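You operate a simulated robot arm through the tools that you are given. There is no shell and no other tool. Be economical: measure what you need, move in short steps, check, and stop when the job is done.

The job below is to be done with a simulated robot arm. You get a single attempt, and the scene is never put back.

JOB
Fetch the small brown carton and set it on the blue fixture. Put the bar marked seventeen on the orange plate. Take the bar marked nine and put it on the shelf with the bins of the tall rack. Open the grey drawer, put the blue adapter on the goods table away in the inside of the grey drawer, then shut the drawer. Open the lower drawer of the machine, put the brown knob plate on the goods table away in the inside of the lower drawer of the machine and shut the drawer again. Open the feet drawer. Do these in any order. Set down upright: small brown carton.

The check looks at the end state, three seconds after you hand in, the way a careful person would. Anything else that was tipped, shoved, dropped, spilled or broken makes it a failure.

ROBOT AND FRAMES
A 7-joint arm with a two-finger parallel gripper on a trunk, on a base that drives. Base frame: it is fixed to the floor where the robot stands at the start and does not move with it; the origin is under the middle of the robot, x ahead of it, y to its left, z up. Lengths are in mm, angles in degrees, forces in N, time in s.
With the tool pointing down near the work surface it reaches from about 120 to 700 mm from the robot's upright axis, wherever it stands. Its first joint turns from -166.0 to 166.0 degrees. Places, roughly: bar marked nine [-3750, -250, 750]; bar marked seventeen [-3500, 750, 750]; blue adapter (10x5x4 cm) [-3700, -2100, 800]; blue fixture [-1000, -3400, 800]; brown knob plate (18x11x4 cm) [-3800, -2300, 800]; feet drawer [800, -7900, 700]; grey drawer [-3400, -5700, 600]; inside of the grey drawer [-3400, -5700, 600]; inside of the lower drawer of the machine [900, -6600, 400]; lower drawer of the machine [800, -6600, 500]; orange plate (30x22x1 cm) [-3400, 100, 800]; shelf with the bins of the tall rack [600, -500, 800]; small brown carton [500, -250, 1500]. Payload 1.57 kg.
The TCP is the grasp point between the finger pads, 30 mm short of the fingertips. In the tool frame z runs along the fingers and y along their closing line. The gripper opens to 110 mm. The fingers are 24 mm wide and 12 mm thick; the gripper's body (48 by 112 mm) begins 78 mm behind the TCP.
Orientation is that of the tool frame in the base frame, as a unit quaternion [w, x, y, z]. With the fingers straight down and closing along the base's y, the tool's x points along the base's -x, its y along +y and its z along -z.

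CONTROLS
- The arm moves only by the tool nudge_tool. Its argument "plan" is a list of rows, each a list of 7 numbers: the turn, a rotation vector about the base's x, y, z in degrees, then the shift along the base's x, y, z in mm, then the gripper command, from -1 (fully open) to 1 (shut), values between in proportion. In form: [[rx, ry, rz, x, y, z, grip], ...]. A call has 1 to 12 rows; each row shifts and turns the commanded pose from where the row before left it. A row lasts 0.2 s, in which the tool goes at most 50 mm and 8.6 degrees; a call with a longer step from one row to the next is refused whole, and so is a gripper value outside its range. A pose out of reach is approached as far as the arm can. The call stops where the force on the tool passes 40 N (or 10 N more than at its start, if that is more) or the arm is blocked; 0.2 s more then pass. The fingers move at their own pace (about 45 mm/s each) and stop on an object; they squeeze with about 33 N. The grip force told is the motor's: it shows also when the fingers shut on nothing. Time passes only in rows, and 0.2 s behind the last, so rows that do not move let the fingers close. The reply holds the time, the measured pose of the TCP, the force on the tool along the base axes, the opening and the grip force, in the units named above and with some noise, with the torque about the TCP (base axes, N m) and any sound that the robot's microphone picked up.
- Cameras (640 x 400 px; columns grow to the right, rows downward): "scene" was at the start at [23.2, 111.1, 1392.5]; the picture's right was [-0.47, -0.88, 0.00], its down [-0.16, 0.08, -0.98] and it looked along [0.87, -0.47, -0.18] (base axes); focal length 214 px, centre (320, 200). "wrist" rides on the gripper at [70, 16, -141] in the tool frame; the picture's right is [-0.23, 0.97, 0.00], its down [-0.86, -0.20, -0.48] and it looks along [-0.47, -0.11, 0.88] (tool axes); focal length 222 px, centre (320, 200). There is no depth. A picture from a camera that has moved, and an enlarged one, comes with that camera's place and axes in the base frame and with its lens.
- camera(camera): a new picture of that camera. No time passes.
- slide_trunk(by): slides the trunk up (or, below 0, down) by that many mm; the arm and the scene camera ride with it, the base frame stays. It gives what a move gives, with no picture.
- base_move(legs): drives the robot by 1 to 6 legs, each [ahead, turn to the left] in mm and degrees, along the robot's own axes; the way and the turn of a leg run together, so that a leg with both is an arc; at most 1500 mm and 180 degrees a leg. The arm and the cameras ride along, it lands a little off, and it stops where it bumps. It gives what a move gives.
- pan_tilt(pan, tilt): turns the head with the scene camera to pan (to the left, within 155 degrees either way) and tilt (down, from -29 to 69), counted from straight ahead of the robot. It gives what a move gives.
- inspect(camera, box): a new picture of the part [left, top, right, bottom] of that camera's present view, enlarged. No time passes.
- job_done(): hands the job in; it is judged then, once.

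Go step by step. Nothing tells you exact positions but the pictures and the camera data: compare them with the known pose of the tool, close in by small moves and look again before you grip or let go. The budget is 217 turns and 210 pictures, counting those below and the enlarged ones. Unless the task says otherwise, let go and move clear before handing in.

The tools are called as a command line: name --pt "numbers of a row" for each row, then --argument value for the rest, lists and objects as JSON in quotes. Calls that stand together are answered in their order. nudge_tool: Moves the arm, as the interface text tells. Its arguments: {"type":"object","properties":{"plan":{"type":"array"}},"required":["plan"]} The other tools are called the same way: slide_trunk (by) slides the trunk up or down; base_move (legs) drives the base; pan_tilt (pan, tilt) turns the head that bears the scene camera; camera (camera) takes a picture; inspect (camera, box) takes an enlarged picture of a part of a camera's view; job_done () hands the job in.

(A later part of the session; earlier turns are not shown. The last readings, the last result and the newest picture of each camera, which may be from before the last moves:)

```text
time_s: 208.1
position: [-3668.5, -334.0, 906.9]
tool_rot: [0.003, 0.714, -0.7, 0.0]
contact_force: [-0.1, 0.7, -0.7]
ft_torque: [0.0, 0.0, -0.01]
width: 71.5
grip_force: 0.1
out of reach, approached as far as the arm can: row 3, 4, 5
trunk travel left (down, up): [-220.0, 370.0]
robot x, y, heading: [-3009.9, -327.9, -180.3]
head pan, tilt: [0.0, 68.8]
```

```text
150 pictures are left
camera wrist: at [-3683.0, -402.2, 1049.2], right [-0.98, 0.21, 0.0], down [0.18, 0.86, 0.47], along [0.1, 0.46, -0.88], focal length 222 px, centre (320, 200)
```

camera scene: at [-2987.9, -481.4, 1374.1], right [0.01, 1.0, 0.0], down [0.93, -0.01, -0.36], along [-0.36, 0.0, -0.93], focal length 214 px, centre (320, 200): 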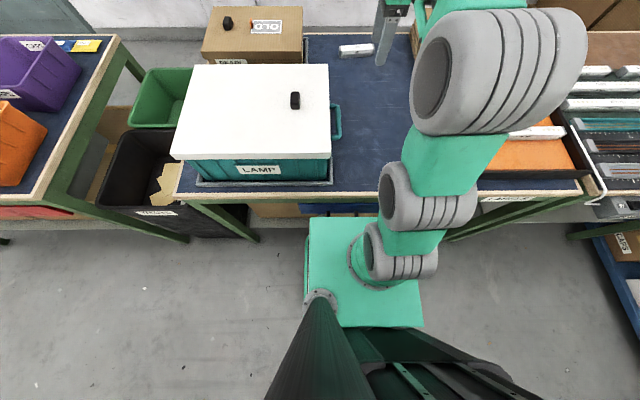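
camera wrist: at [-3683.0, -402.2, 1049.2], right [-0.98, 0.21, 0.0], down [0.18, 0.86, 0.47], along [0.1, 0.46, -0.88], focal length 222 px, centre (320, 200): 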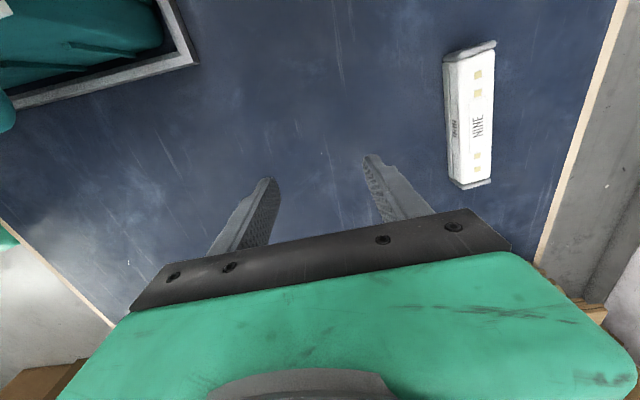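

The base is blocked and the bar lies beyond vertical reach. I'll back off slightly, restore the trunk, and use a tilted tool to hook behind the bar and draw it nearer.

base_move --legs '[[-17, 0]]'

slide_trunk --by 120

nudge_tool --pt "0 7 0 -5 0 -10 -0.4" --pt "0 7 0 -20 0 -10 -0.4" --pt "0 7 0 -20 0 -10 -0.4" --pt "0 7 0 -20 0 -10 -0.4" --pt "0 7 0 -20 0 -10 -0.4" --pt "0 0 5 -10 -2 0 -0.4" --pt "0 0 0 0 0 0 -0.4"

camera --camera "wrist"

```text
time_s: 208.8
position: [-3658.0, -334.0, 900.2]
tool_rot: [0.001, 0.714, -0.7, 0.005]
contact_force: [0.1, -0.2, 0.5]
ft_torque: [-0.01, -0.01, 0.0]
width: 71.6
grip_force: 0.1
trunk travel left (down, up): [-220.0, 370.0]
robot x, y, heading: [-2996.0, -328.6, 179.6]
head pan, tilt: [0.0, 68.8]
```

```text
time_s: 210.3
position: [-3657.4, -335.1, 1020.6]
tool_rot: [0.001, 0.714, -0.7, 0.004]
contact_force: [0.5, 0.3, -1.1]
ft_torque: [0.03, -0.03, 0.02]
width: 71.5
grip_force: 0.0
trunk travel left (down, up): [-340.0, 250.0]
robot x, y, heading: [-2998.0, -324.6, 180.0]
head pan, tilt: [0.0, 68.8]
```

```text
time_s: 211.9
position: [-3754.0, -336.0, 969.9]
tool_rot: [0.222, 0.711, -0.636, -0.201]
contact_force: [0.1, -0.4, -0.2]
ft_torque: [-0.03, 0.0, 0.01]
width: 77.0
grip_force: 0.1
trunk travel left (down, up): [-340.0, 250.0]
robot x, y, heading: [-2991.5, -332.4, 179.7]
head pan, tilt: [0.0, 68.8]
```

```text
149 pictures are left
camera wrist: at [-3679.0, -398.6, 1096.7], right [-0.82, 0.14, 0.56], down [0.34, 0.9, 0.28], along [-0.46, 0.42, -0.78], focal length 222 px, centre (320, 200)
```

wrist: 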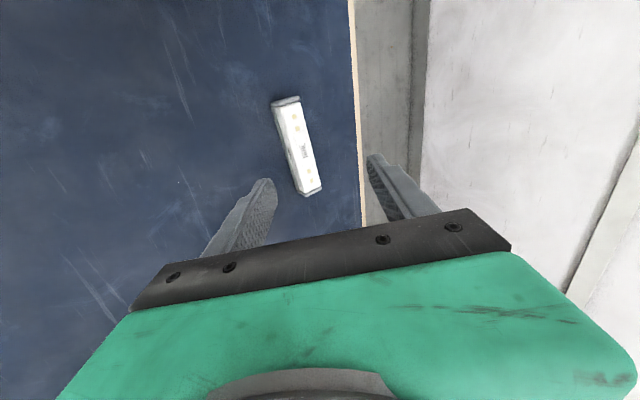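

Reach is fine when tilted. I test a gentler tilt (27°) further out above the bar.

nudge_tool --pt "0 -4 0 -20 0 -25 -0.2" --pt "0 -4 0 -20 0 -25 -0.2" --pt "0 0 0 -15 0 -25 -0.2" --pt "0 0 0 0 0 0 -0.2"

camera --camera "wrist"

```text
time_s: 212.9
position: [-3807.5, -336.6, 895.3]
tool_rot: [0.175, 0.722, -0.651, -0.153]
contact_force: [-0.2, -0.1, 0.1]
ft_torque: [-0.04, -0.03, 0.0]
width: 65.9
grip_force: 0.1
trunk travel left (down, up): [-340.0, 250.0]
robot x, y, heading: [-2993.0, -327.8, 179.9]
head pan, tilt: [0.0, 68.8]
```

```text
148 pictures are left
camera wrist: at [-3752.1, -399.3, 1030.2], right [-0.89, 0.14, 0.44], down [0.3, 0.9, 0.33], along [-0.35, 0.42, -0.84], focal length 222 px, centre (320, 200)
```

wrist: 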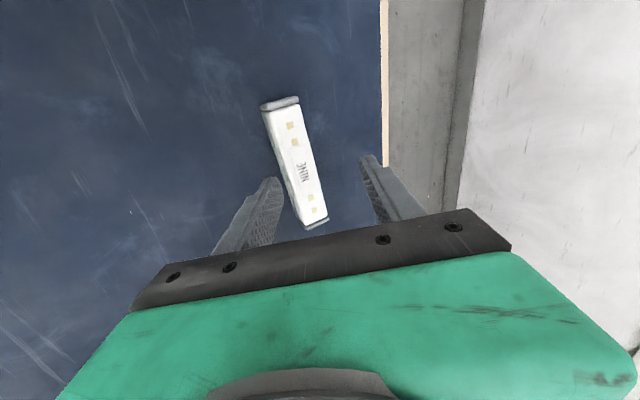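

Reached. Reduce the tilt further while holding the point.

nudge_tool --pt "0 -4 0 -3 0 -10 -0.2" --pt "0 -4 0 -3 0 -5 -0.2" --pt "0 -4 0 0 0 -5 -0.2" --pt "0 -4 0 0 0 0 -0.2" --pt "0 0 0 0 0 0 -0.2"

```text
time_s: 214.2
position: [-3791.4, -318.3, 877.8]
tool_rot: [0.129, 0.732, -0.661, -0.101]
contact_force: [0.0, 0.3, -0.1]
ft_torque: [0.0, 0.02, 0.03]
width: 65.7
grip_force: 0.0
out of reach, approached as far as the arm can: row 2, 3, 4
trunk travel left (down, up): [-340.0, 250.0]
robot x, y, heading: [-2995.0, -329.4, 179.8]
head pan, tilt: [0.0, 68.8]
```

At 24° tilt a radial pinch would hold too little. I roll the tool 90° so both fingers stand side by side along y, to hook behind the bar and draw it nearer.

nudge_tool --pt "0 0 0 40 0 25 -0.2" --pt "2.55 0 7.58 0 0 10 -0.2" --pt "2.55 0 7.58 0 -3 10 -0.2" --pt "2.55 0 7.58 0 -3 0 -0.2" --pt "2.55 0 7.58 0 -3 0 -0.2" --pt "2.55 0 7.58 0 -3 0 -0.2" --pt "2.55 0 7.58 0 -3 0 -0.2" --pt "2.55 0 7.58 0 0 0 -0.2" --pt "2.55 0 7.58 0 0 0 -0.2" --pt "2.55 0 7.58 0 0 0 -0.2" --pt "2.55 0 7.58 0 0 0 -0.2"

camera --camera "wrist"

```text
time_s: 216.6
position: [-3751.5, -332.1, 922.9]
tool_rot: [0.01, 0.99, -0.039, -0.133]
contact_force: [0.1, 0.2, -0.4]
ft_torque: [-0.02, 0.01, 0.03]
width: 65.8
grip_force: 0.0
trunk travel left (down, up): [-340.0, 250.0]
robot x, y, heading: [-2995.0, -328.2, 179.9]
head pan, tilt: [0.0, 68.8]
```

```text
147 pictures are left
camera wrist: at [-3648.6, -352.4, 1042.6], right [-0.29, -0.95, 0.09], down [-0.68, 0.27, 0.68], along [-0.67, 0.14, -0.73], focal length 222 px, centre (320, 200)
```

wrist: 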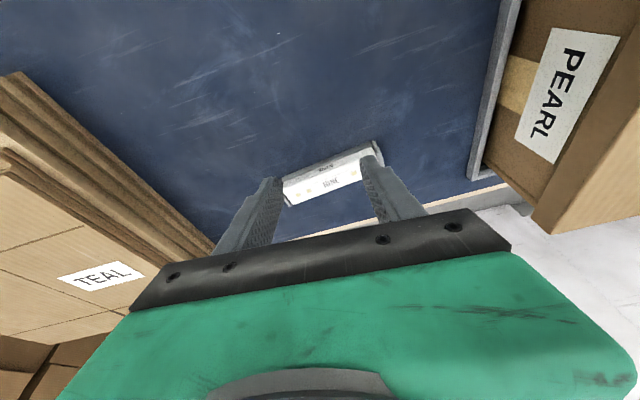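

Now tilt to ~42° and go over behind the bar.

nudge_tool --pt "0 6.75 0 -10 0 0 -0.2" --pt "0 6.75 0 -25 0 0 -0.2" --pt "0 6.75 0 -25 -2 0 -0.2" --pt "0 6.75 0 -25 -2 -10 -0.2" --pt "0 0 8 -20 -2 -10 -0.2" --pt "0 0 0 -2 0 -10 -0.2" --pt "0 0 0 0 0 0 -0.2"

camera --camera "wrist"

```text
time_s: 218.2
position: [-3859.8, -338.0, 893.0]
tool_rot: [0.045, 0.932, 0.029, -0.359]
contact_force: [-0.3, -0.3, -0.3]
ft_torque: [0.0, 0.0, 0.01]
width: 66.0
grip_force: 0.0
trunk travel left (down, up): [-340.0, 250.0]
robot x, y, heading: [-2994.5, -326.1, 179.9]
head pan, tilt: [0.0, 68.8]
```

```text
146 pictures are left
camera wrist: at [-3712.5, -338.0, 952.3], right [-0.09, -0.97, 0.21], down [-0.33, 0.23, 0.92], along [-0.94, 0.01, -0.34], focal length 222 px, centre (320, 200)
```

wrist: 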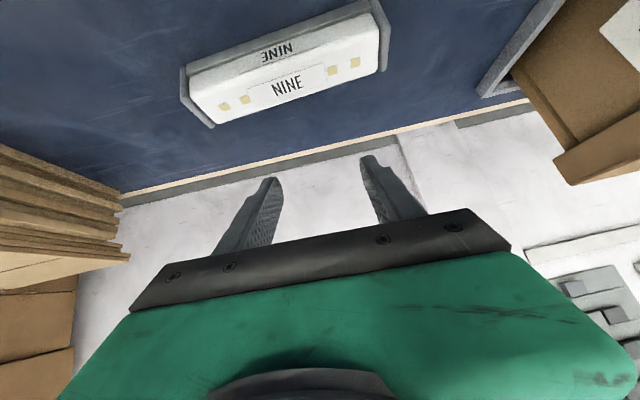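

Fingers are beyond the bar. Lower behind it.

nudge_tool --pt "0 0 0 0 0 -20 -0.2" --pt "0 0 0 0 0 -18 -0.2" --pt "0 0 0 0 0 -12 -0.2" --pt "0 0 0 0 0 0 -0.2"

camera --camera "wrist"

```text
time_s: 219.2
position: [-3857.9, -338.5, 843.6]
tool_rot: [0.045, 0.932, 0.029, -0.359]
contact_force: [0.2, -0.4, -0.1]
ft_torque: [0.0, 0.02, -0.01]
width: 65.9
grip_force: 0.1
trunk travel left (down, up): [-340.0, 250.0]
robot x, y, heading: [-2996.4, -326.1, 179.8]
head pan, tilt: [0.0, 68.8]
```

```text
145 pictures are left
camera wrist: at [-3710.8, -337.5, 903.3], right [-0.09, -0.97, 0.21], down [-0.33, 0.23, 0.92], along [-0.94, 0.01, -0.34], focal length 222 px, centre (320, 200)
```

wrist: 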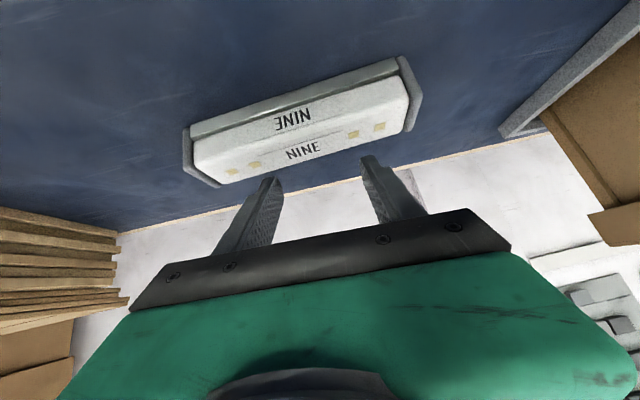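

Tips are behind the bar. Pull it toward me slowly.

nudge_tool --pt "0 0 0 5 0 -3 -0.2" --pt "0 0 0 10 0 0 -0.2" --pt "0 0 0 12 0 0 -0.2" --pt "0 0 0 12 0 0 -0.2" --pt "0 0 0 12 0 0 -0.2"

camera --camera "wrist"

```text
time_s: 220.3
position: [-3807.4, -338.9, 840.5]
tool_rot: [0.045, 0.932, 0.028, -0.359]
contact_force: [0.6, 0.8, -0.3]
ft_torque: [-0.02, 0.02, 0.02]
width: 66.0
grip_force: 0.1
trunk travel left (down, up): [-340.0, 250.0]
robot x, y, heading: [-2994.8, -328.7, 180.2]
head pan, tilt: [0.0, 68.8]
```

```text
144 pictures are left
camera wrist: at [-3660.3, -338.4, 900.2], right [-0.09, -0.97, 0.21], down [-0.33, 0.23, 0.92], along [-0.94, 0.01, -0.34], focal length 222 px, centre (320, 200)
```

wrist: 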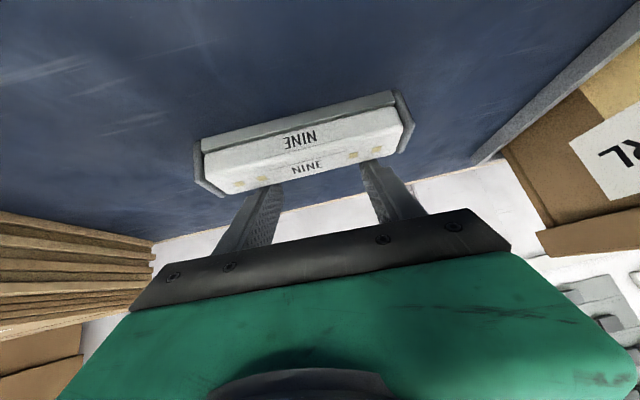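

It slides along well. Pull another 135 mm.

nudge_tool --pt "0 0 0 13 0 0 -0.2" --pt "0 0 0 14 0 0 -0.2" --pt "0 0 0 14 0 0 -0.2" --pt "0 0 0 14 0 0 -0.2" --pt "0 0 0 14 0 0 -0.2" --pt "0 0 0 14 0 0 -0.2" --pt "0 0 0 14 0 0 -0.2" --pt "0 0 0 14 0 0 -0.2" --pt "0 0 0 14 0 0 -0.2" --pt "0 0 0 10 0 0 -0.2"

camera --camera "wrist"

```text
time_s: 222.6
position: [-3672.6, -339.1, 840.9]
tool_rot: [0.045, 0.932, 0.028, -0.359]
contact_force: [-1.3, -0.1, 1.4]
ft_torque: [0.01, 0.02, -0.05]
width: 66.3
grip_force: 0.1
trunk travel left (down, up): [-340.0, 250.0]
robot x, y, heading: [-2994.3, -328.4, 180.1]
head pan, tilt: [0.0, 68.8]
```

```text
143 pictures are left
camera wrist: at [-3525.4, -338.9, 899.8], right [-0.09, -0.97, 0.21], down [-0.33, 0.23, 0.92], along [-0.94, 0.01, -0.34], focal length 222 px, centre (320, 200)
```

wrist: 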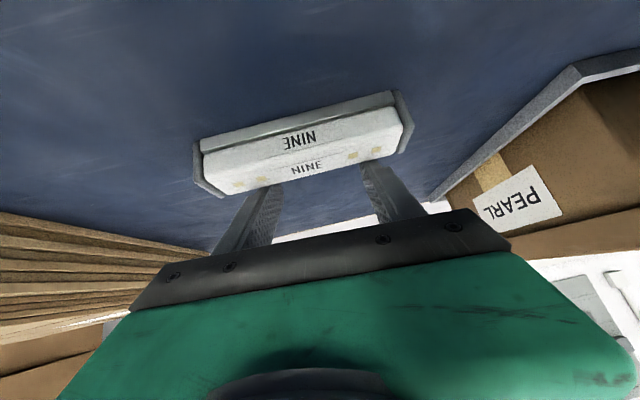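

The bar is now at x≈−3643. Rise, bring the tool vertical and roll to pinch across the bar.

nudge_tool --pt "0 0 0 0 0 45 -0.2" --pt "0 0 0 0 0 45 -0.2" --pt "0 -7 0 0 0 0 -0.2" --pt "0 -7 0 0 0 0 -0.2" --pt "0 -7 0 0 0 0 -0.2" --pt "0 -7 0 0 0 0 -0.2" --pt "0 -7 0 8 0 0 -0.2" --pt "0 -7 0 8 0 0 -0.2" --pt "0 0 -8 5 0 0 -0.2" --pt "0 0 -8 5 0 0 -0.2" --pt "0 0 -8 0 0 0 -0.2"

nudge_tool --pt "0 0 -8 0 0 0 -0.2" --pt "0 0 -8 0 0 0 -0.2" --pt "0 0 -8 0 0 0 -0.2" --pt "0 0 -8 0 0 0 -0.2" --pt "0 0 -8 0 0 0 -0.2" --pt "0 0 -8 0 0 0 -0.2" --pt "0 0 -8 0 0 0 -0.2" --pt "0 0 -8 0 0 0 -0.2" --pt "0 0 0 0 0 0 -0.2"

camera --camera "wrist"

```text
time_s: 224.9
position: [-3640.1, -331.2, 923.3]
tool_rot: [0.043, 0.979, -0.197, -0.042]
contact_force: [-0.1, 0.4, -0.3]
ft_torque: [-0.02, 0.02, -0.02]
width: 65.9
grip_force: 0.1
out of reach, approached as far as the arm can: row 8
trunk travel left (down, up): [-340.0, 250.0]
robot x, y, heading: [-2987.0, -326.6, 180.1]
head pan, tilt: [0.0, 68.8]
```

```text
time_s: 226.9
position: [-3640.9, -331.9, 923.7]
tool_rot: [0.014, 0.726, -0.685, -0.057]
contact_force: [0.6, 0.7, -0.1]
ft_torque: [-0.02, -0.01, 0.01]
width: 66.1
grip_force: 0.0
trunk travel left (down, up): [-340.0, 250.0]
robot x, y, heading: [-2996.4, -327.0, 180.1]
head pan, tilt: [0.0, 68.8]
```

```text
142 pictures are left
camera wrist: at [-3638.6, -410.4, 1061.9], right [-0.98, 0.17, 0.11], down [0.2, 0.84, 0.51], along [-0.01, 0.52, -0.85], focal length 222 px, centre (320, 200)
```

wrist: 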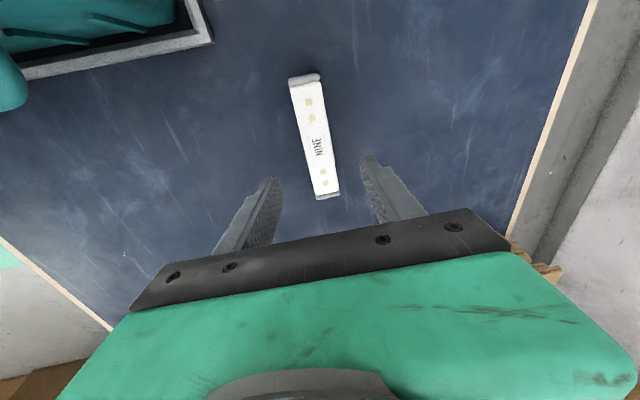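

Straighten the tool, centre on (−3649, −338) and descend.

nudge_tool --pt "0 0 0 0 -6 -30 -0.1" --pt "-3.3 -5.9 -2 -5 0 -15 -0.1" --pt "0 0 0 -3 0 -10 -0.1" --pt "0 0 0 0 0 0 -0.1"

camera --camera "wrist"

```text
time_s: 227.9
position: [-3648.3, -337.4, 869.0]
tool_rot: [-0.001, 0.715, -0.699, -0.001]
contact_force: [-1.0, -0.7, 0.7]
ft_torque: [-0.03, 0.03, 0.0]
width: 60.6
grip_force: 0.1
trunk travel left (down, up): [-340.0, 250.0]
robot x, y, heading: [-2992.6, -326.0, 180.0]
head pan, tilt: [0.0, 68.8]
```

```text
141 pictures are left
camera wrist: at [-3663.7, -407.6, 1011.3], right [-0.98, 0.2, 0.0], down [0.18, 0.86, 0.48], along [0.1, 0.47, -0.88], focal length 222 px, centre (320, 200)
```

wrist: 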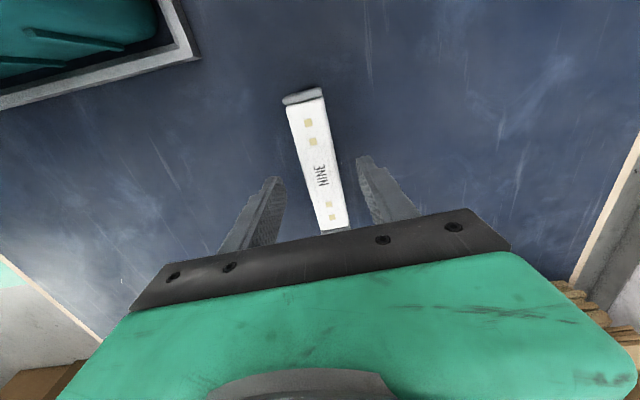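

Centred; descend, grip and lift.

nudge_tool --pt "0 0 0 0 0 -18 -0.1" --pt "0 0 0 0 0 -14 -0.1" --pt "0 0 0 0 0 0 0.5" --pt "0 0 0 0 0 0 1" --pt "0 0 0 0 0 0 1" --pt "0 0 0 0 0 0 1" --pt "0 0 0 0 0 20 1" --pt "0 0 0 10 0 35 1" --pt "0 0 0 35 0 30 1" --pt "0 0 0 35 0 30 1" --pt "0 0 0 35 0 30 1"

camera --camera "wrist"

```text
time_s: 230.3
position: [-3532.5, -339.3, 983.1]
tool_rot: [-0.001, 0.716, -0.698, -0.001]
contact_force: [-0.2, 0.2, -0.5]
ft_torque: [-0.04, -0.05, -0.03]
width: 30.0
grip_force: 32.9
trunk travel left (down, up): [-340.0, 250.0]
robot x, y, heading: [-2992.8, -327.0, 179.9]
head pan, tilt: [0.0, 68.8]
```

```text
140 pictures are left
camera wrist: at [-3548.8, -409.2, 1125.1], right [-0.98, 0.2, 0.0], down [0.18, 0.86, 0.48], along [0.1, 0.47, -0.88], focal length 222 px, centre (320, 200)
```

wrist: 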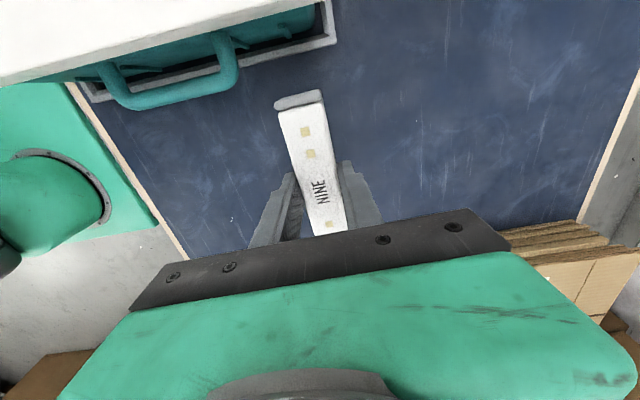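

NINE is held. I drive around the north end of the foam table back to the rack.

base_move --legs '[[-500, 0], [0, -90], [930, 0], [0, -90], [1050, 0], [1000, 0]]'

pan_tilt --pan -60 --tilt 20

camera --camera "scene"

```text
time_s: 241.5
position: [-2473.1, 1130.1, 983.9]
tool_rot: [0.001, 0.001, 1.0, -0.008]
contact_force: [-0.2, -16.2, 5.6]
ft_torque: [0.43, -0.08, -0.19]
width: 29.8
grip_force: 32.8
trunk travel left (down, up): [-340.0, 250.0]
robot x, y, heading: [-2474.9, 598.9, 88.8]
head pan, tilt: [0.0, 68.8]
stopped in leg 3: the force on the tool passed its limit at 47 N (the readings are from after the stop); the commanded pose is now the measured one
```

```text
time_s: 242.8
position: [-2472.0, 1130.0, 982.4]
tool_rot: [0.002, 0.0, 1.0, -0.008]
contact_force: [-0.8, -22.5, 5.3]
ft_torque: [0.57, -0.05, -0.28]
width: 29.5
grip_force: 32.8
trunk travel left (down, up): [-340.0, 250.0]
robot x, y, heading: [-2476.4, 598.3, 88.6]
head pan, tilt: [-60.0, 20.0]
```

```text
139 pictures are left
camera scene: at [-2545.5, 583.1, 1441.5], right [0.48, -0.88, 0.0], down [-0.3, -0.16, -0.94], along [0.82, 0.45, -0.34], focal length 214 px, centre (320, 200)
```

scene: 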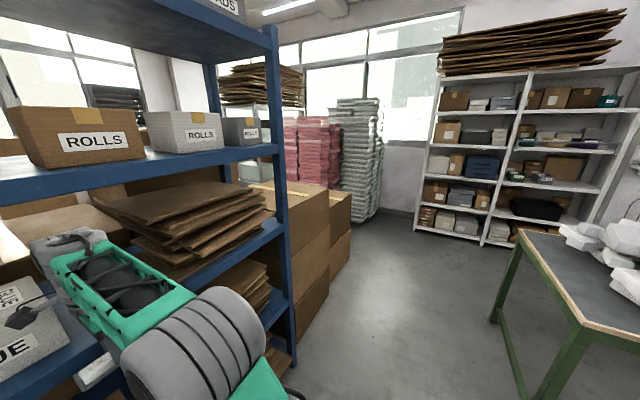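

I ran the tool into the blue rack; I forgot the arm's length. Look closely before backing off.

camera --camera "wrist"

pan_tilt --pan -5 --tilt 35

camera --camera "scene"

```text
138 pictures are left
camera wrist: at [-2543.3, 1149.0, 1124.3], right [0.23, 0.97, -0.01], down [0.85, -0.19, 0.48], along [0.47, -0.12, -0.87], focal length 222 px, centre (320, 200)
```

wrist: 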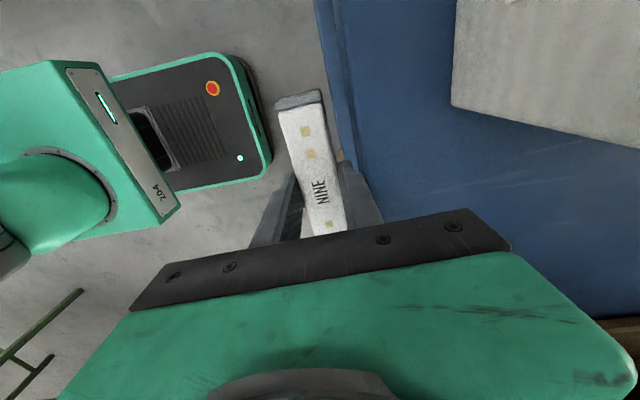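

```text
time_s: 244.1
position: [-2473.0, 1129.4, 982.0]
tool_rot: [0.002, 0.0, 1.0, -0.007]
contact_force: [-0.6, -24.7, 0.5]
ft_torque: [0.49, 0.0, -0.3]
width: 30.1
grip_force: 33.5
trunk travel left (down, up): [-340.0, 250.0]
robot x, y, heading: [-2474.3, 596.2, 88.5]
head pan, tilt: [-5.0, 35.0]
```

```text
137 pictures are left
camera scene: at [-2617.3, 626.2, 1417.8], right [0.99, -0.11, 0.0], down [-0.06, -0.57, -0.82], along [0.09, 0.82, -0.57], focal length 214 px, centre (320, 200)
```

scene: 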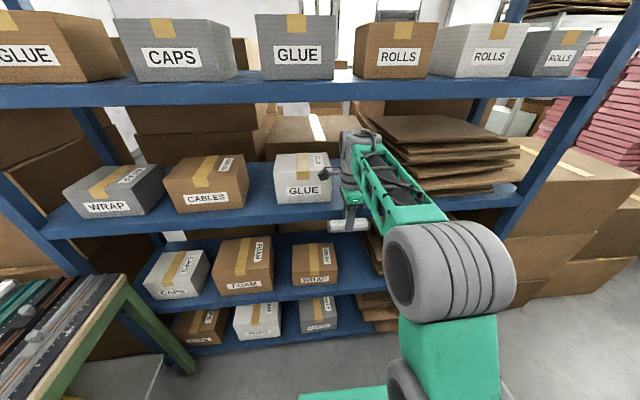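

Only the blue shelf edge was touched; boxes look untouched. I back off and continue along y≈400 to the rack.

base_move --legs '[[-200, 0], [0, -89], [1050, 0], [950, 0]]'

camera --camera "wrist"

pan_tilt --pan -45 --tilt 20

camera --camera "scene"

```text
time_s: 258.9
position: [37.6, 483.8, 982.2]
tool_rot: [-0.004, 0.688, 0.726, -0.007]
contact_force: [-0.1, 0.3, -0.4]
ft_torque: [-0.02, 0.05, 0.01]
width: 30.0
grip_force: 32.5
trunk travel left (down, up): [-340.0, 250.0]
robot x, y, heading: [-494.9, 453.9, 2.0]
head pan, tilt: [-5.0, 35.0]
```

```text
136 pictures are left
camera wrist: at [52.7, 556.0, 1123.3], right [0.98, -0.17, -0.01], down [-0.14, -0.86, 0.48], along [-0.1, -0.47, -0.87], focal length 222 px, centre (320, 200)
```

wrist: 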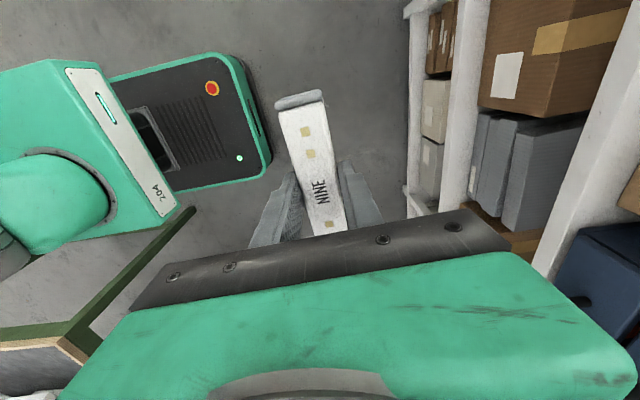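

```text
time_s: 259.9
position: [38.5, 485.0, 981.3]
tool_rot: [-0.004, 0.688, 0.726, -0.007]
contact_force: [0.6, 0.6, -0.2]
ft_torque: [0.01, 0.02, 0.0]
width: 30.0
grip_force: 32.6
trunk travel left (down, up): [-340.0, 250.0]
robot x, y, heading: [-494.4, 453.0, 1.7]
head pan, tilt: [-45.0, 20.0]
```

```text
135 pictures are left
camera scene: at [-491.2, 544.4, 1441.5], right [-0.68, -0.73, 0.0], down [-0.25, 0.23, -0.94], along [0.69, -0.64, -0.34], focal length 214 px, centre (320, 200)
```

scene: 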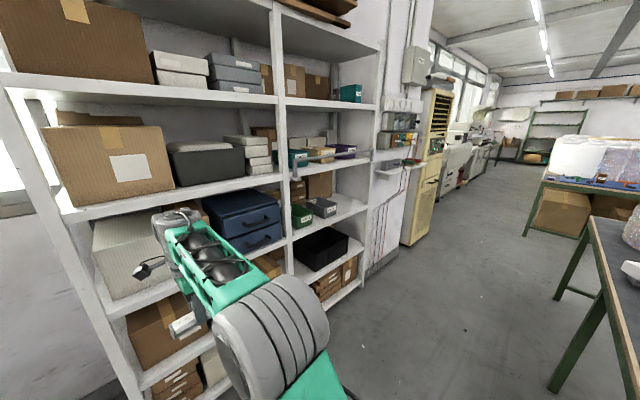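

Two shelves carry bins: the upper (CAPS/PLUGS/FOAM) and a lower one (ROLLS/GLUE). I measure their heights against the stated z≈800.

inspect --camera "scene" --box '[240, 130, 400, 310]'

```text
2.22 times, centred on (320, 220) of scene
camera zoom: at [-491.2, 544.4, 1441.5], right [-0.68, -0.73, 0.0], down [-0.25, 0.23, -0.94], along [0.69, -0.64, -0.34], focal length 477 px, centre (320, 156)
```

zoom: 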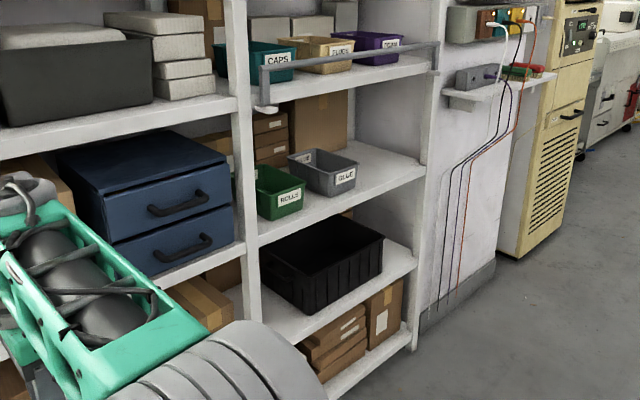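

The lower shelf (z≈863, ROLLS/GLUE bins) matches; its right part is free. I drive to face that spot.

base_move --legs '[[0, -91.7], [1020, 0], [0, 90], [120, 0]]'

pan_tilt --pan -15 --tilt 35

camera --camera "scene"

camera --camera "wrist"

```text
time_s: 273.8
position: [150.1, -552.5, 981.1]
tool_rot: [-0.004, 0.699, 0.715, -0.006]
contact_force: [-0.2, 0.4, -1.4]
ft_torque: [-0.02, 0.03, -0.01]
width: 30.0
grip_force: 32.7
trunk travel left (down, up): [-340.0, 250.0]
robot x, y, heading: [-385.3, -567.9, 0.1]
head pan, tilt: [-45.0, 20.0]
```

```text
time_s: 274.8
position: [150.9, -552.0, 980.4]
tool_rot: [-0.004, 0.698, 0.716, -0.007]
contact_force: [0.2, 0.3, -1.1]
ft_torque: [-0.04, 0.01, 0.01]
width: 29.7
grip_force: 32.8
trunk travel left (down, up): [-340.0, 250.0]
robot x, y, heading: [-381.9, -562.3, -0.1]
head pan, tilt: [-15.0, 35.0]
```

```text
133 pictures are left
camera scene: at [-358.0, -432.3, 1417.7], right [-0.26, -0.97, 0.0], down [-0.55, 0.15, -0.82], along [0.79, -0.21, -0.57], focal length 214 px, centre (320, 200)
```

scene: 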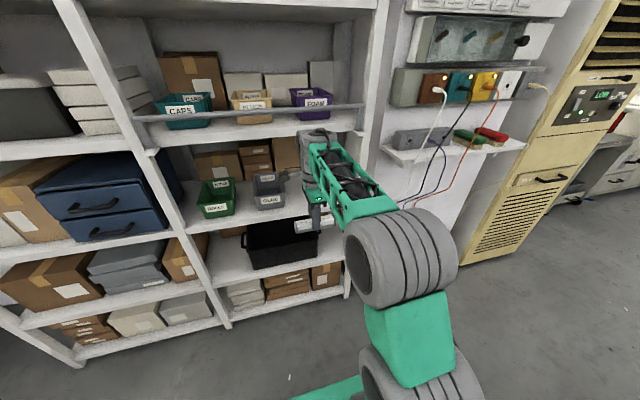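

```text
132 pictures are left
camera wrist: at [166.8, -480.9, 1123.2], right [0.98, -0.2, -0.02], down [-0.17, -0.86, 0.48], along [-0.11, -0.47, -0.87], focal length 222 px, centre (320, 200)
```

wrist: 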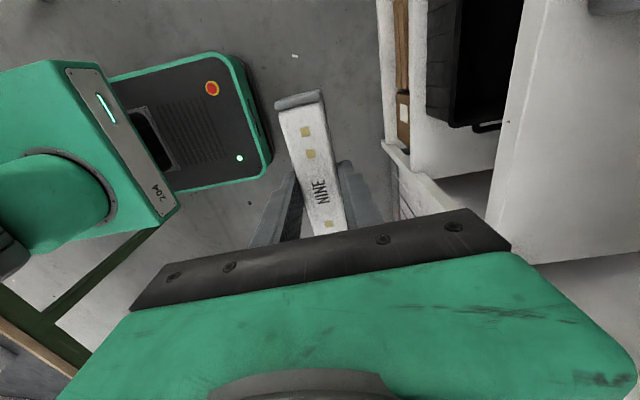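

Free shelf space is y −510..−790, front edge x≈367. I tilt the tool 30°, shift to y −650, and lower to entry height.

nudge_tool --pt "0 -7.5 0 0 -25 -15 1" --pt "0 -7.5 0 0 -25 -15 1" --pt "0 -7.5 0 0 -25 -15 1" --pt "0 -7.5 0 0 -23 -15 1" --pt "0 0 0 0 0 0 1"

base_move --legs '[[190, 0]]'

camera --camera "scene"

camera --camera "wrist"

```text
time_s: 275.9
position: [152.5, -649.6, 922.8]
tool_rot: [0.181, 0.676, 0.692, 0.175]
contact_force: [0.0, 0.7, -0.6]
ft_torque: [0.0, 0.03, -0.04]
width: 29.8
grip_force: 32.8
trunk travel left (down, up): [-340.0, 250.0]
robot x, y, heading: [-384.7, -564.8, -0.3]
head pan, tilt: [-15.0, 35.0]
```

```text
time_s: 277.5
position: [338.1, -651.7, 921.9]
tool_rot: [0.182, 0.677, 0.691, 0.174]
contact_force: [-0.3, 0.4, -0.9]
ft_torque: [-0.02, 0.01, 0.03]
width: 29.8
grip_force: 32.9
trunk travel left (down, up): [-340.0, 250.0]
robot x, y, heading: [-198.3, -562.9, -0.1]
head pan, tilt: [-15.0, 35.0]
```

```text
131 pictures are left
camera scene: at [-170.5, -432.9, 1417.7], right [-0.26, -0.96, 0.0], down [-0.55, 0.15, -0.82], along [0.79, -0.22, -0.57], focal length 214 px, centre (320, 200)
```

scene: 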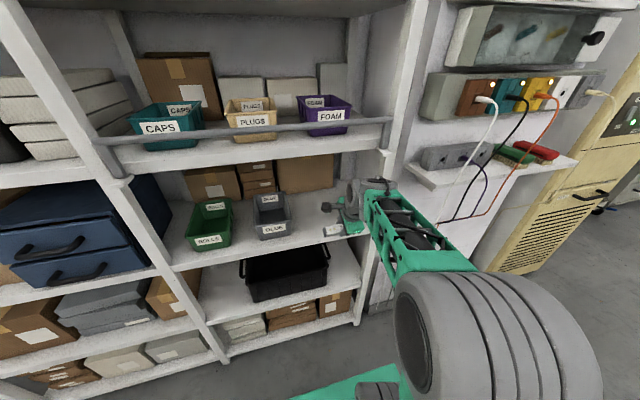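

```text
130 pictures are left
camera wrist: at [281.6, -580.7, 1053.8], right [0.85, -0.21, 0.48], down [-0.39, -0.86, 0.33], along [0.34, -0.47, -0.81], focal length 222 px, centre (320, 200)
```

wrist: 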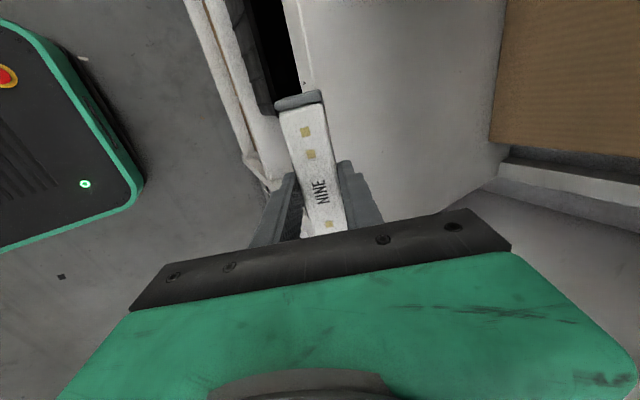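

Clear of the bins and post. I move in to x≈405 and lower in small steps.

nudge_tool --pt "0 0 0 25 8 0 1" --pt "0 0 0 25 8 0 1" --pt "0 0 0 20 4 0 1" --pt "0 0 0 0 0 -6 1" --pt "0 0 0 0 0 0 1"

camera --camera "wrist"

inspect --camera "scene" --box '[250, 130, 450, 270]'

```text
time_s: 278.7
position: [407.4, -631.5, 916.4]
tool_rot: [0.18, 0.678, 0.691, 0.174]
contact_force: [-0.2, 0.1, -0.6]
ft_torque: [-0.01, -0.01, -0.01]
width: 30.1
grip_force: 33.2
trunk travel left (down, up): [-340.0, 250.0]
robot x, y, heading: [-197.6, -564.8, -0.2]
head pan, tilt: [-15.0, 35.0]
```

```text
129 pictures are left
camera wrist: at [352.2, -559.9, 1048.2], right [0.85, -0.21, 0.48], down [-0.39, -0.86, 0.33], along [0.34, -0.47, -0.81], focal length 222 px, centre (320, 200)
```

wrist: 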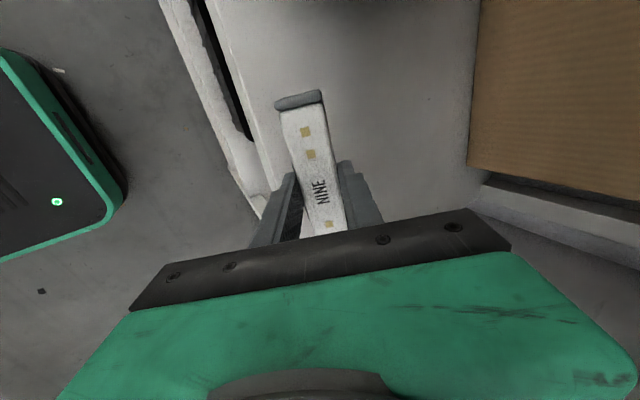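

```text
2.86 times, centred on (350, 200) of scene
camera zoom: at [-170.4, -432.9, 1417.7], right [-0.26, -0.96, 0.0], down [-0.55, 0.15, -0.82], along [0.79, -0.22, -0.57], focal length 613 px, centre (234, 200)
```

zoom: 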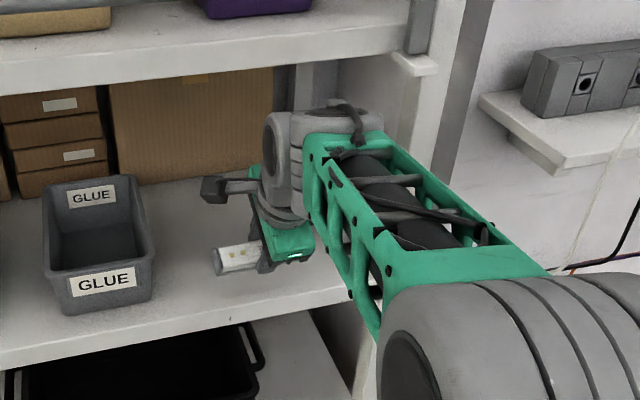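

nudge_tool --pt "0 0 0 15 0 -4 1" --pt "0 0 0 0 0 -4 1" --pt "0 0 0 0 0 -4 1" --pt "0 0 0 0 0 0 1"

nudge_tool --pt "0 0 0 0 0 -4 1" --pt "0 0 0 0 0 0 1"

nudge_tool --pt "0 0 0 0 0 -4 1" --pt "0 0 0 0 0 0 1"

```text
time_s: 279.7
position: [422.3, -631.3, 904.1]
tool_rot: [0.181, 0.678, 0.691, 0.174]
contact_force: [0.3, 0.1, -0.6]
ft_torque: [-0.01, 0.0, 0.02]
width: 30.0
grip_force: 32.7
trunk travel left (down, up): [-340.0, 250.0]
robot x, y, heading: [-201.3, -564.8, -0.1]
head pan, tilt: [-15.0, 35.0]
```

```text
time_s: 280.3
position: [422.5, -631.7, 900.5]
tool_rot: [0.18, 0.678, 0.691, 0.174]
contact_force: [-0.3, -0.5, -0.8]
ft_torque: [-0.03, -0.03, 0.03]
width: 29.6
grip_force: 32.2
trunk travel left (down, up): [-340.0, 250.0]
robot x, y, heading: [-198.0, -564.7, -0.2]
head pan, tilt: [-15.0, 35.0]
```

```text
time_s: 280.9
position: [424.0, -630.9, 896.1]
tool_rot: [0.181, 0.678, 0.691, 0.174]
contact_force: [-0.2, -0.2, -0.8]
ft_torque: [-0.03, 0.0, 0.02]
width: 30.1
grip_force: 32.6
trunk travel left (down, up): [-340.0, 250.0]
robot x, y, heading: [-191.9, -570.1, -0.5]
head pan, tilt: [-15.0, 35.0]
```

nudge_tool --pt "0 0 0 0 0 -4 1" --pt "0 0 0 0 0 -2 1" --pt "0 0 0 0 0 0 1"

nudge_tool --pt "0 0 0 0 0 -4 1" --pt "0 0 0 0 0 -2 1" --pt "0 0 0 0 0 0 1"

camera --camera "wrist"

```text
time_s: 281.7
position: [423.2, -631.2, 890.0]
tool_rot: [0.181, 0.678, 0.691, 0.174]
contact_force: [0.1, -0.4, -0.6]
ft_torque: [0.01, 0.02, 0.03]
width: 30.0
grip_force: 33.0
trunk travel left (down, up): [-340.0, 250.0]
robot x, y, heading: [-195.9, -562.8, -0.3]
head pan, tilt: [-15.0, 35.0]
```

```text
time_s: 282.5
position: [423.6, -633.0, 884.3]
tool_rot: [0.181, 0.678, 0.691, 0.174]
contact_force: [0.0, -0.7, 0.3]
ft_torque: [-0.01, 0.0, -0.01]
width: 29.8
grip_force: 32.8
trunk travel left (down, up): [-340.0, 250.0]
robot x, y, heading: [-197.9, -564.4, 0.0]
head pan, tilt: [-15.0, 35.0]
```

```text
127 pictures are left
camera wrist: at [367.3, -561.2, 1016.0], right [0.85, -0.21, 0.48], down [-0.39, -0.86, 0.33], along [0.34, -0.47, -0.81], focal length 222 px, centre (320, 200)
```

wrist: 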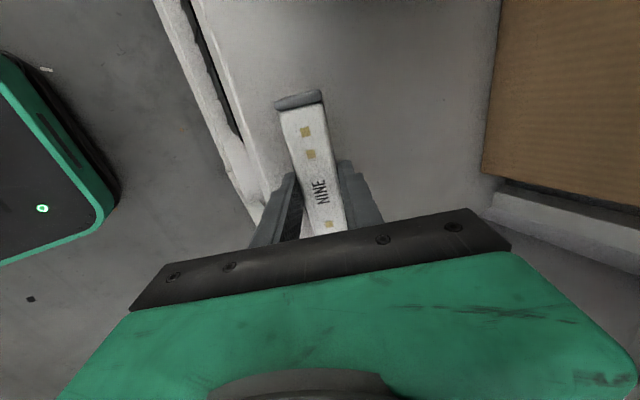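

nudge_tool --pt "0 0 0 0 0 -3 1" --pt "0 0 0 0 0 0 1"

nudge_tool --pt "0 0 0 0 0 -3 1" --pt "0 0 0 0 0 0 1"

nudge_tool --pt "0 0 0 0 0 -3 1" --pt "0 0 0 0 0 0 1"

```text
time_s: 283.1
position: [422.6, -632.5, 882.0]
tool_rot: [0.181, 0.678, 0.691, 0.174]
contact_force: [0.1, 0.0, -0.7]
ft_torque: [-0.01, 0.02, 0.0]
width: 29.8
grip_force: 33.1
trunk travel left (down, up): [-340.0, 250.0]
robot x, y, heading: [-195.2, -565.9, -0.2]
head pan, tilt: [-15.0, 35.0]
```

```text
time_s: 283.7
position: [422.3, -631.7, 879.2]
tool_rot: [0.18, 0.678, 0.691, 0.173]
contact_force: [0.4, -0.2, -0.8]
ft_torque: [0.0, 0.01, 0.04]
width: 30.0
grip_force: 33.0
trunk travel left (down, up): [-340.0, 250.0]
robot x, y, heading: [-201.0, -568.4, -0.1]
head pan, tilt: [-15.0, 35.0]
```

```text
time_s: 284.3
position: [422.1, -633.0, 874.0]
tool_rot: [0.18, 0.678, 0.691, 0.174]
contact_force: [0.2, 0.1, -0.4]
ft_torque: [0.01, -0.01, 0.01]
width: 29.7
grip_force: 33.2
trunk travel left (down, up): [-340.0, 250.0]
robot x, y, heading: [-197.4, -563.7, -0.2]
head pan, tilt: [-15.0, 35.0]
```

nudge_tool --pt "0 0 0 0 0 -3 1" --pt "0 0 0 0 0 -3 1" --pt "0 0 0 0 0 0 1"

nudge_tool --pt "0 0 0 0 0 -3 1" --pt "0 0 0 0 0 -3 1" --pt "0 0 0 0 0 0 1"

nudge_tool --pt "0 0 0 0 0 -3 1" --pt "0 0 0 0 0 -3 1" --pt "0 0 0 0 0 0 1"

```text
time_s: 285.1
position: [422.1, -632.9, 869.1]
tool_rot: [0.181, 0.678, 0.692, 0.173]
contact_force: [0.7, 0.2, 2.3]
ft_torque: [0.14, 0.01, 0.06]
width: 29.8
grip_force: 32.6
trunk travel left (down, up): [-340.0, 250.0]
robot x, y, heading: [-196.8, -569.4, -0.2]
head pan, tilt: [-15.0, 35.0]
```

```text
time_s: 285.9
position: [424.0, -631.6, 869.1]
tool_rot: [0.186, 0.677, 0.69, 0.177]
contact_force: [-3.5, -1.3, 33.9]
ft_torque: [1.08, 0.24, 0.1]
width: 29.8
grip_force: 33.4
trunk travel left (down, up): [-340.0, 250.0]
robot x, y, heading: [-196.5, -565.7, -0.2]
head pan, tilt: [-15.0, 35.0]
```

```text
time_s: 286.3
position: [424.6, -632.2, 869.6]
tool_rot: [0.188, 0.676, 0.69, 0.179]
contact_force: [-10.7, 0.5, 14.4]
ft_torque: [0.4, 0.46, 0.16]
width: 30.1
grip_force: 32.8
trunk travel left (down, up): [-340.0, 250.0]
robot x, y, heading: [-199.0, -563.0, 0.0]
head pan, tilt: [-15.0, 35.0]
stopped in row 2: the force on the tool passed its limit at 45 N (the readings are from after the stop); the commanded pose is now the measured one
```

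Contact: shelf ≈830, matching the stated height. Rise 5 mm, open, withdraw along the tool axis.

nudge_tool --pt "0 0 0 0 0 5 1" --pt "0 0 0 0 0 1 0.2" --pt "0 0 0 0 0 1 0" --pt "0 0 0 0 0 0 0" --pt "0 0 0 0 0 0 0" --pt "0 0 0 -5 0 9 0" --pt "0 0 0 -10 0 17 0" --pt "0 0 0 -15 0 26 0" --pt "0 0 0 -15 0 26 0"

camera --camera "wrist"

```text
time_s: 288.3
position: [382.0, -632.1, 950.2]
tool_rot: [0.185, 0.677, 0.69, 0.177]
contact_force: [-0.8, 0.0, 0.0]
ft_torque: [0.0, 0.02, -0.02]
width: 55.0
grip_force: 0.0
trunk travel left (down, up): [-340.0, 250.0]
robot x, y, heading: [-197.0, -561.0, -0.3]
head pan, tilt: [-15.0, 35.0]
```

```text
126 pictures are left
camera wrist: at [323.6, -561.1, 1081.5], right [0.85, -0.21, 0.49], down [-0.4, -0.86, 0.33], along [0.35, -0.47, -0.81], focal length 222 px, centre (320, 200)
```

wrist: 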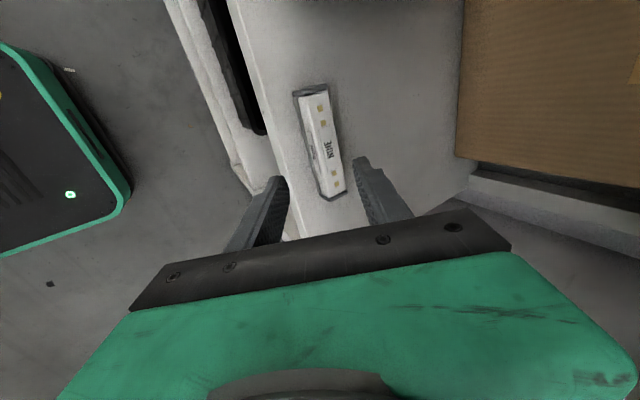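

NINE lies flat on the shelf. Next the drawers: I retract the arm and drive down the aisle to look at the machine drawers.

nudge_tool --pt "0 0 0 -40 0 10 0" --pt "0 0 0 -40 0 10 0" --pt "0 7.5 0 -30 10 10 0" --pt "0 7.5 0 -20 10 10 0" --pt "0 7.5 0 -15 10 10 0" --pt "0 7.5 0 0 10 0 0"

base_move --legs '[[-40, 0], [0, -90], [1400, 0], [1400, 0], [700, 0]]'

pan_tilt --pan 25 --tilt 20

camera --camera "scene"

```text
time_s: 289.7
position: [234.0, -592.4, 1001.2]
tool_rot: [-0.001, 0.699, 0.715, -0.004]
contact_force: [-0.2, -0.3, 0.3]
ft_torque: [0.0, -0.03, 0.02]
width: 55.1
grip_force: 0.0
trunk travel left (down, up): [-340.0, 250.0]
robot x, y, heading: [-196.5, -568.0, -0.1]
head pan, tilt: [-15.0, 35.0]
```

```text
time_s: 306.4
position: [-285.0, -3581.6, 1001.1]
tool_rot: [-0.002, 1.0, -0.001, -0.003]
contact_force: [0.0, 1.1, 0.2]
ft_torque: [-0.04, -0.06, 0.0]
width: 55.1
grip_force: 0.1
trunk travel left (down, up): [-340.0, 250.0]
robot x, y, heading: [-242.7, -3147.6, -101.6]
head pan, tilt: [-15.0, 35.0]
stopped in leg 4: the robot was blocked; the commanded pose is now the measured one
```

```text
time_s: 307.5
position: [-286.5, -3581.2, 1000.8]
tool_rot: [-0.003, 1.0, -0.002, -0.002]
contact_force: [0.0, 0.3, -0.5]
ft_torque: [-0.05, 0.01, -0.02]
width: 55.3
grip_force: 0.0
trunk travel left (down, up): [-340.0, 250.0]
robot x, y, heading: [-246.2, -3151.5, -101.6]
head pan, tilt: [25.0, 20.0]
```

```text
125 pictures are left
camera scene: at [-56.9, -3213.4, 1441.5], right [-0.97, -0.23, 0.0], down [-0.08, 0.33, -0.94], along [0.22, -0.91, -0.34], focal length 214 px, centre (320, 200)
```

scene: 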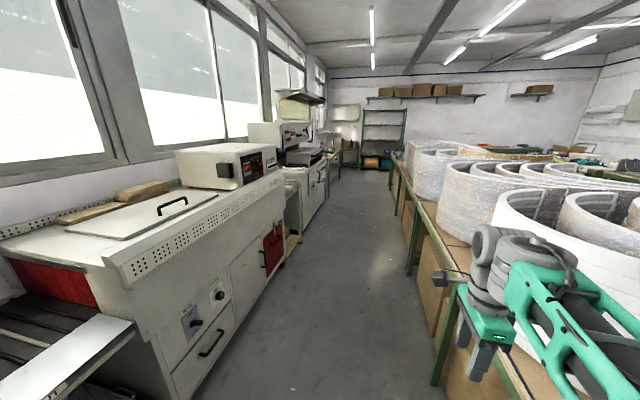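

The base bumped the fixture table's leg side. I back off, steer to the middle of the aisle (x≈80) and go on.

base_move --legs '[[-350, 0], [0, 41], [500, 0], [0, -29.5], [1300, 0], [1200, 0]]'

camera --camera "scene"

pan_tilt --pan 155 --tilt 20

camera --camera "scene"

```text
time_s: 327.6
position: [103.6, -6203.6, 1002.6]
tool_rot: [-0.002, 0.995, 0.105, -0.003]
contact_force: [-0.4, -0.3, 0.3]
ft_torque: [-0.01, 0.03, -0.01]
width: 55.0
grip_force: 0.0
trunk travel left (down, up): [-340.0, 250.0]
robot x, y, heading: [54.3, -5773.6, -89.4]
head pan, tilt: [25.0, 20.0]
```

```text
124 pictures are left
camera scene: at [248.2, -5794.9, 1441.6], right [-0.9, -0.43, 0.0], down [-0.15, 0.31, -0.94], along [0.41, -0.85, -0.34], focal length 214 px, centre (320, 200)
```

scene: 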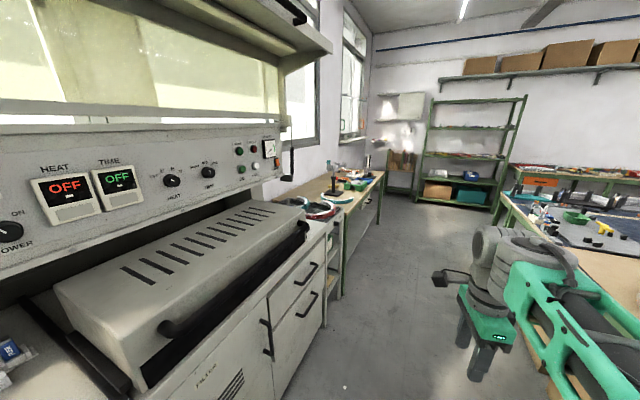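

```text
time_s: 329.7
position: [103.1, -6204.5, 1001.7]
tool_rot: [-0.003, 0.994, 0.105, -0.002]
contact_force: [0.2, 0.4, 0.4]
ft_torque: [-0.02, 0.0, 0.03]
width: 55.2
grip_force: 0.1
trunk travel left (down, up): [-340.0, 250.0]
robot x, y, heading: [51.5, -5776.0, -89.0]
head pan, tilt: [154.7, 20.0]
```

```text
123 pictures are left
camera scene: at [246.5, -5626.4, 1441.6], right [0.91, -0.42, 0.0], down [-0.14, -0.31, -0.94], along [0.39, 0.85, -0.34], focal length 214 px, centre (320, 200)
```

scene: 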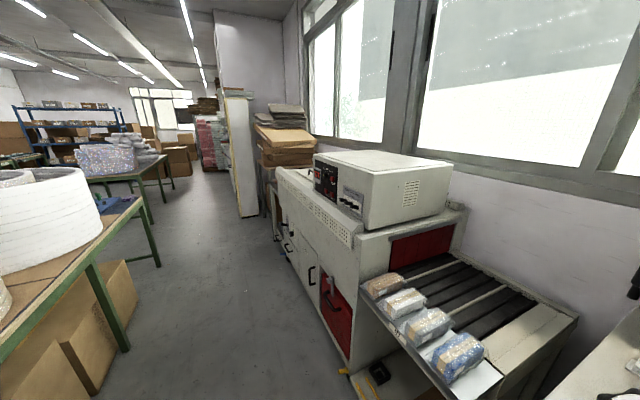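

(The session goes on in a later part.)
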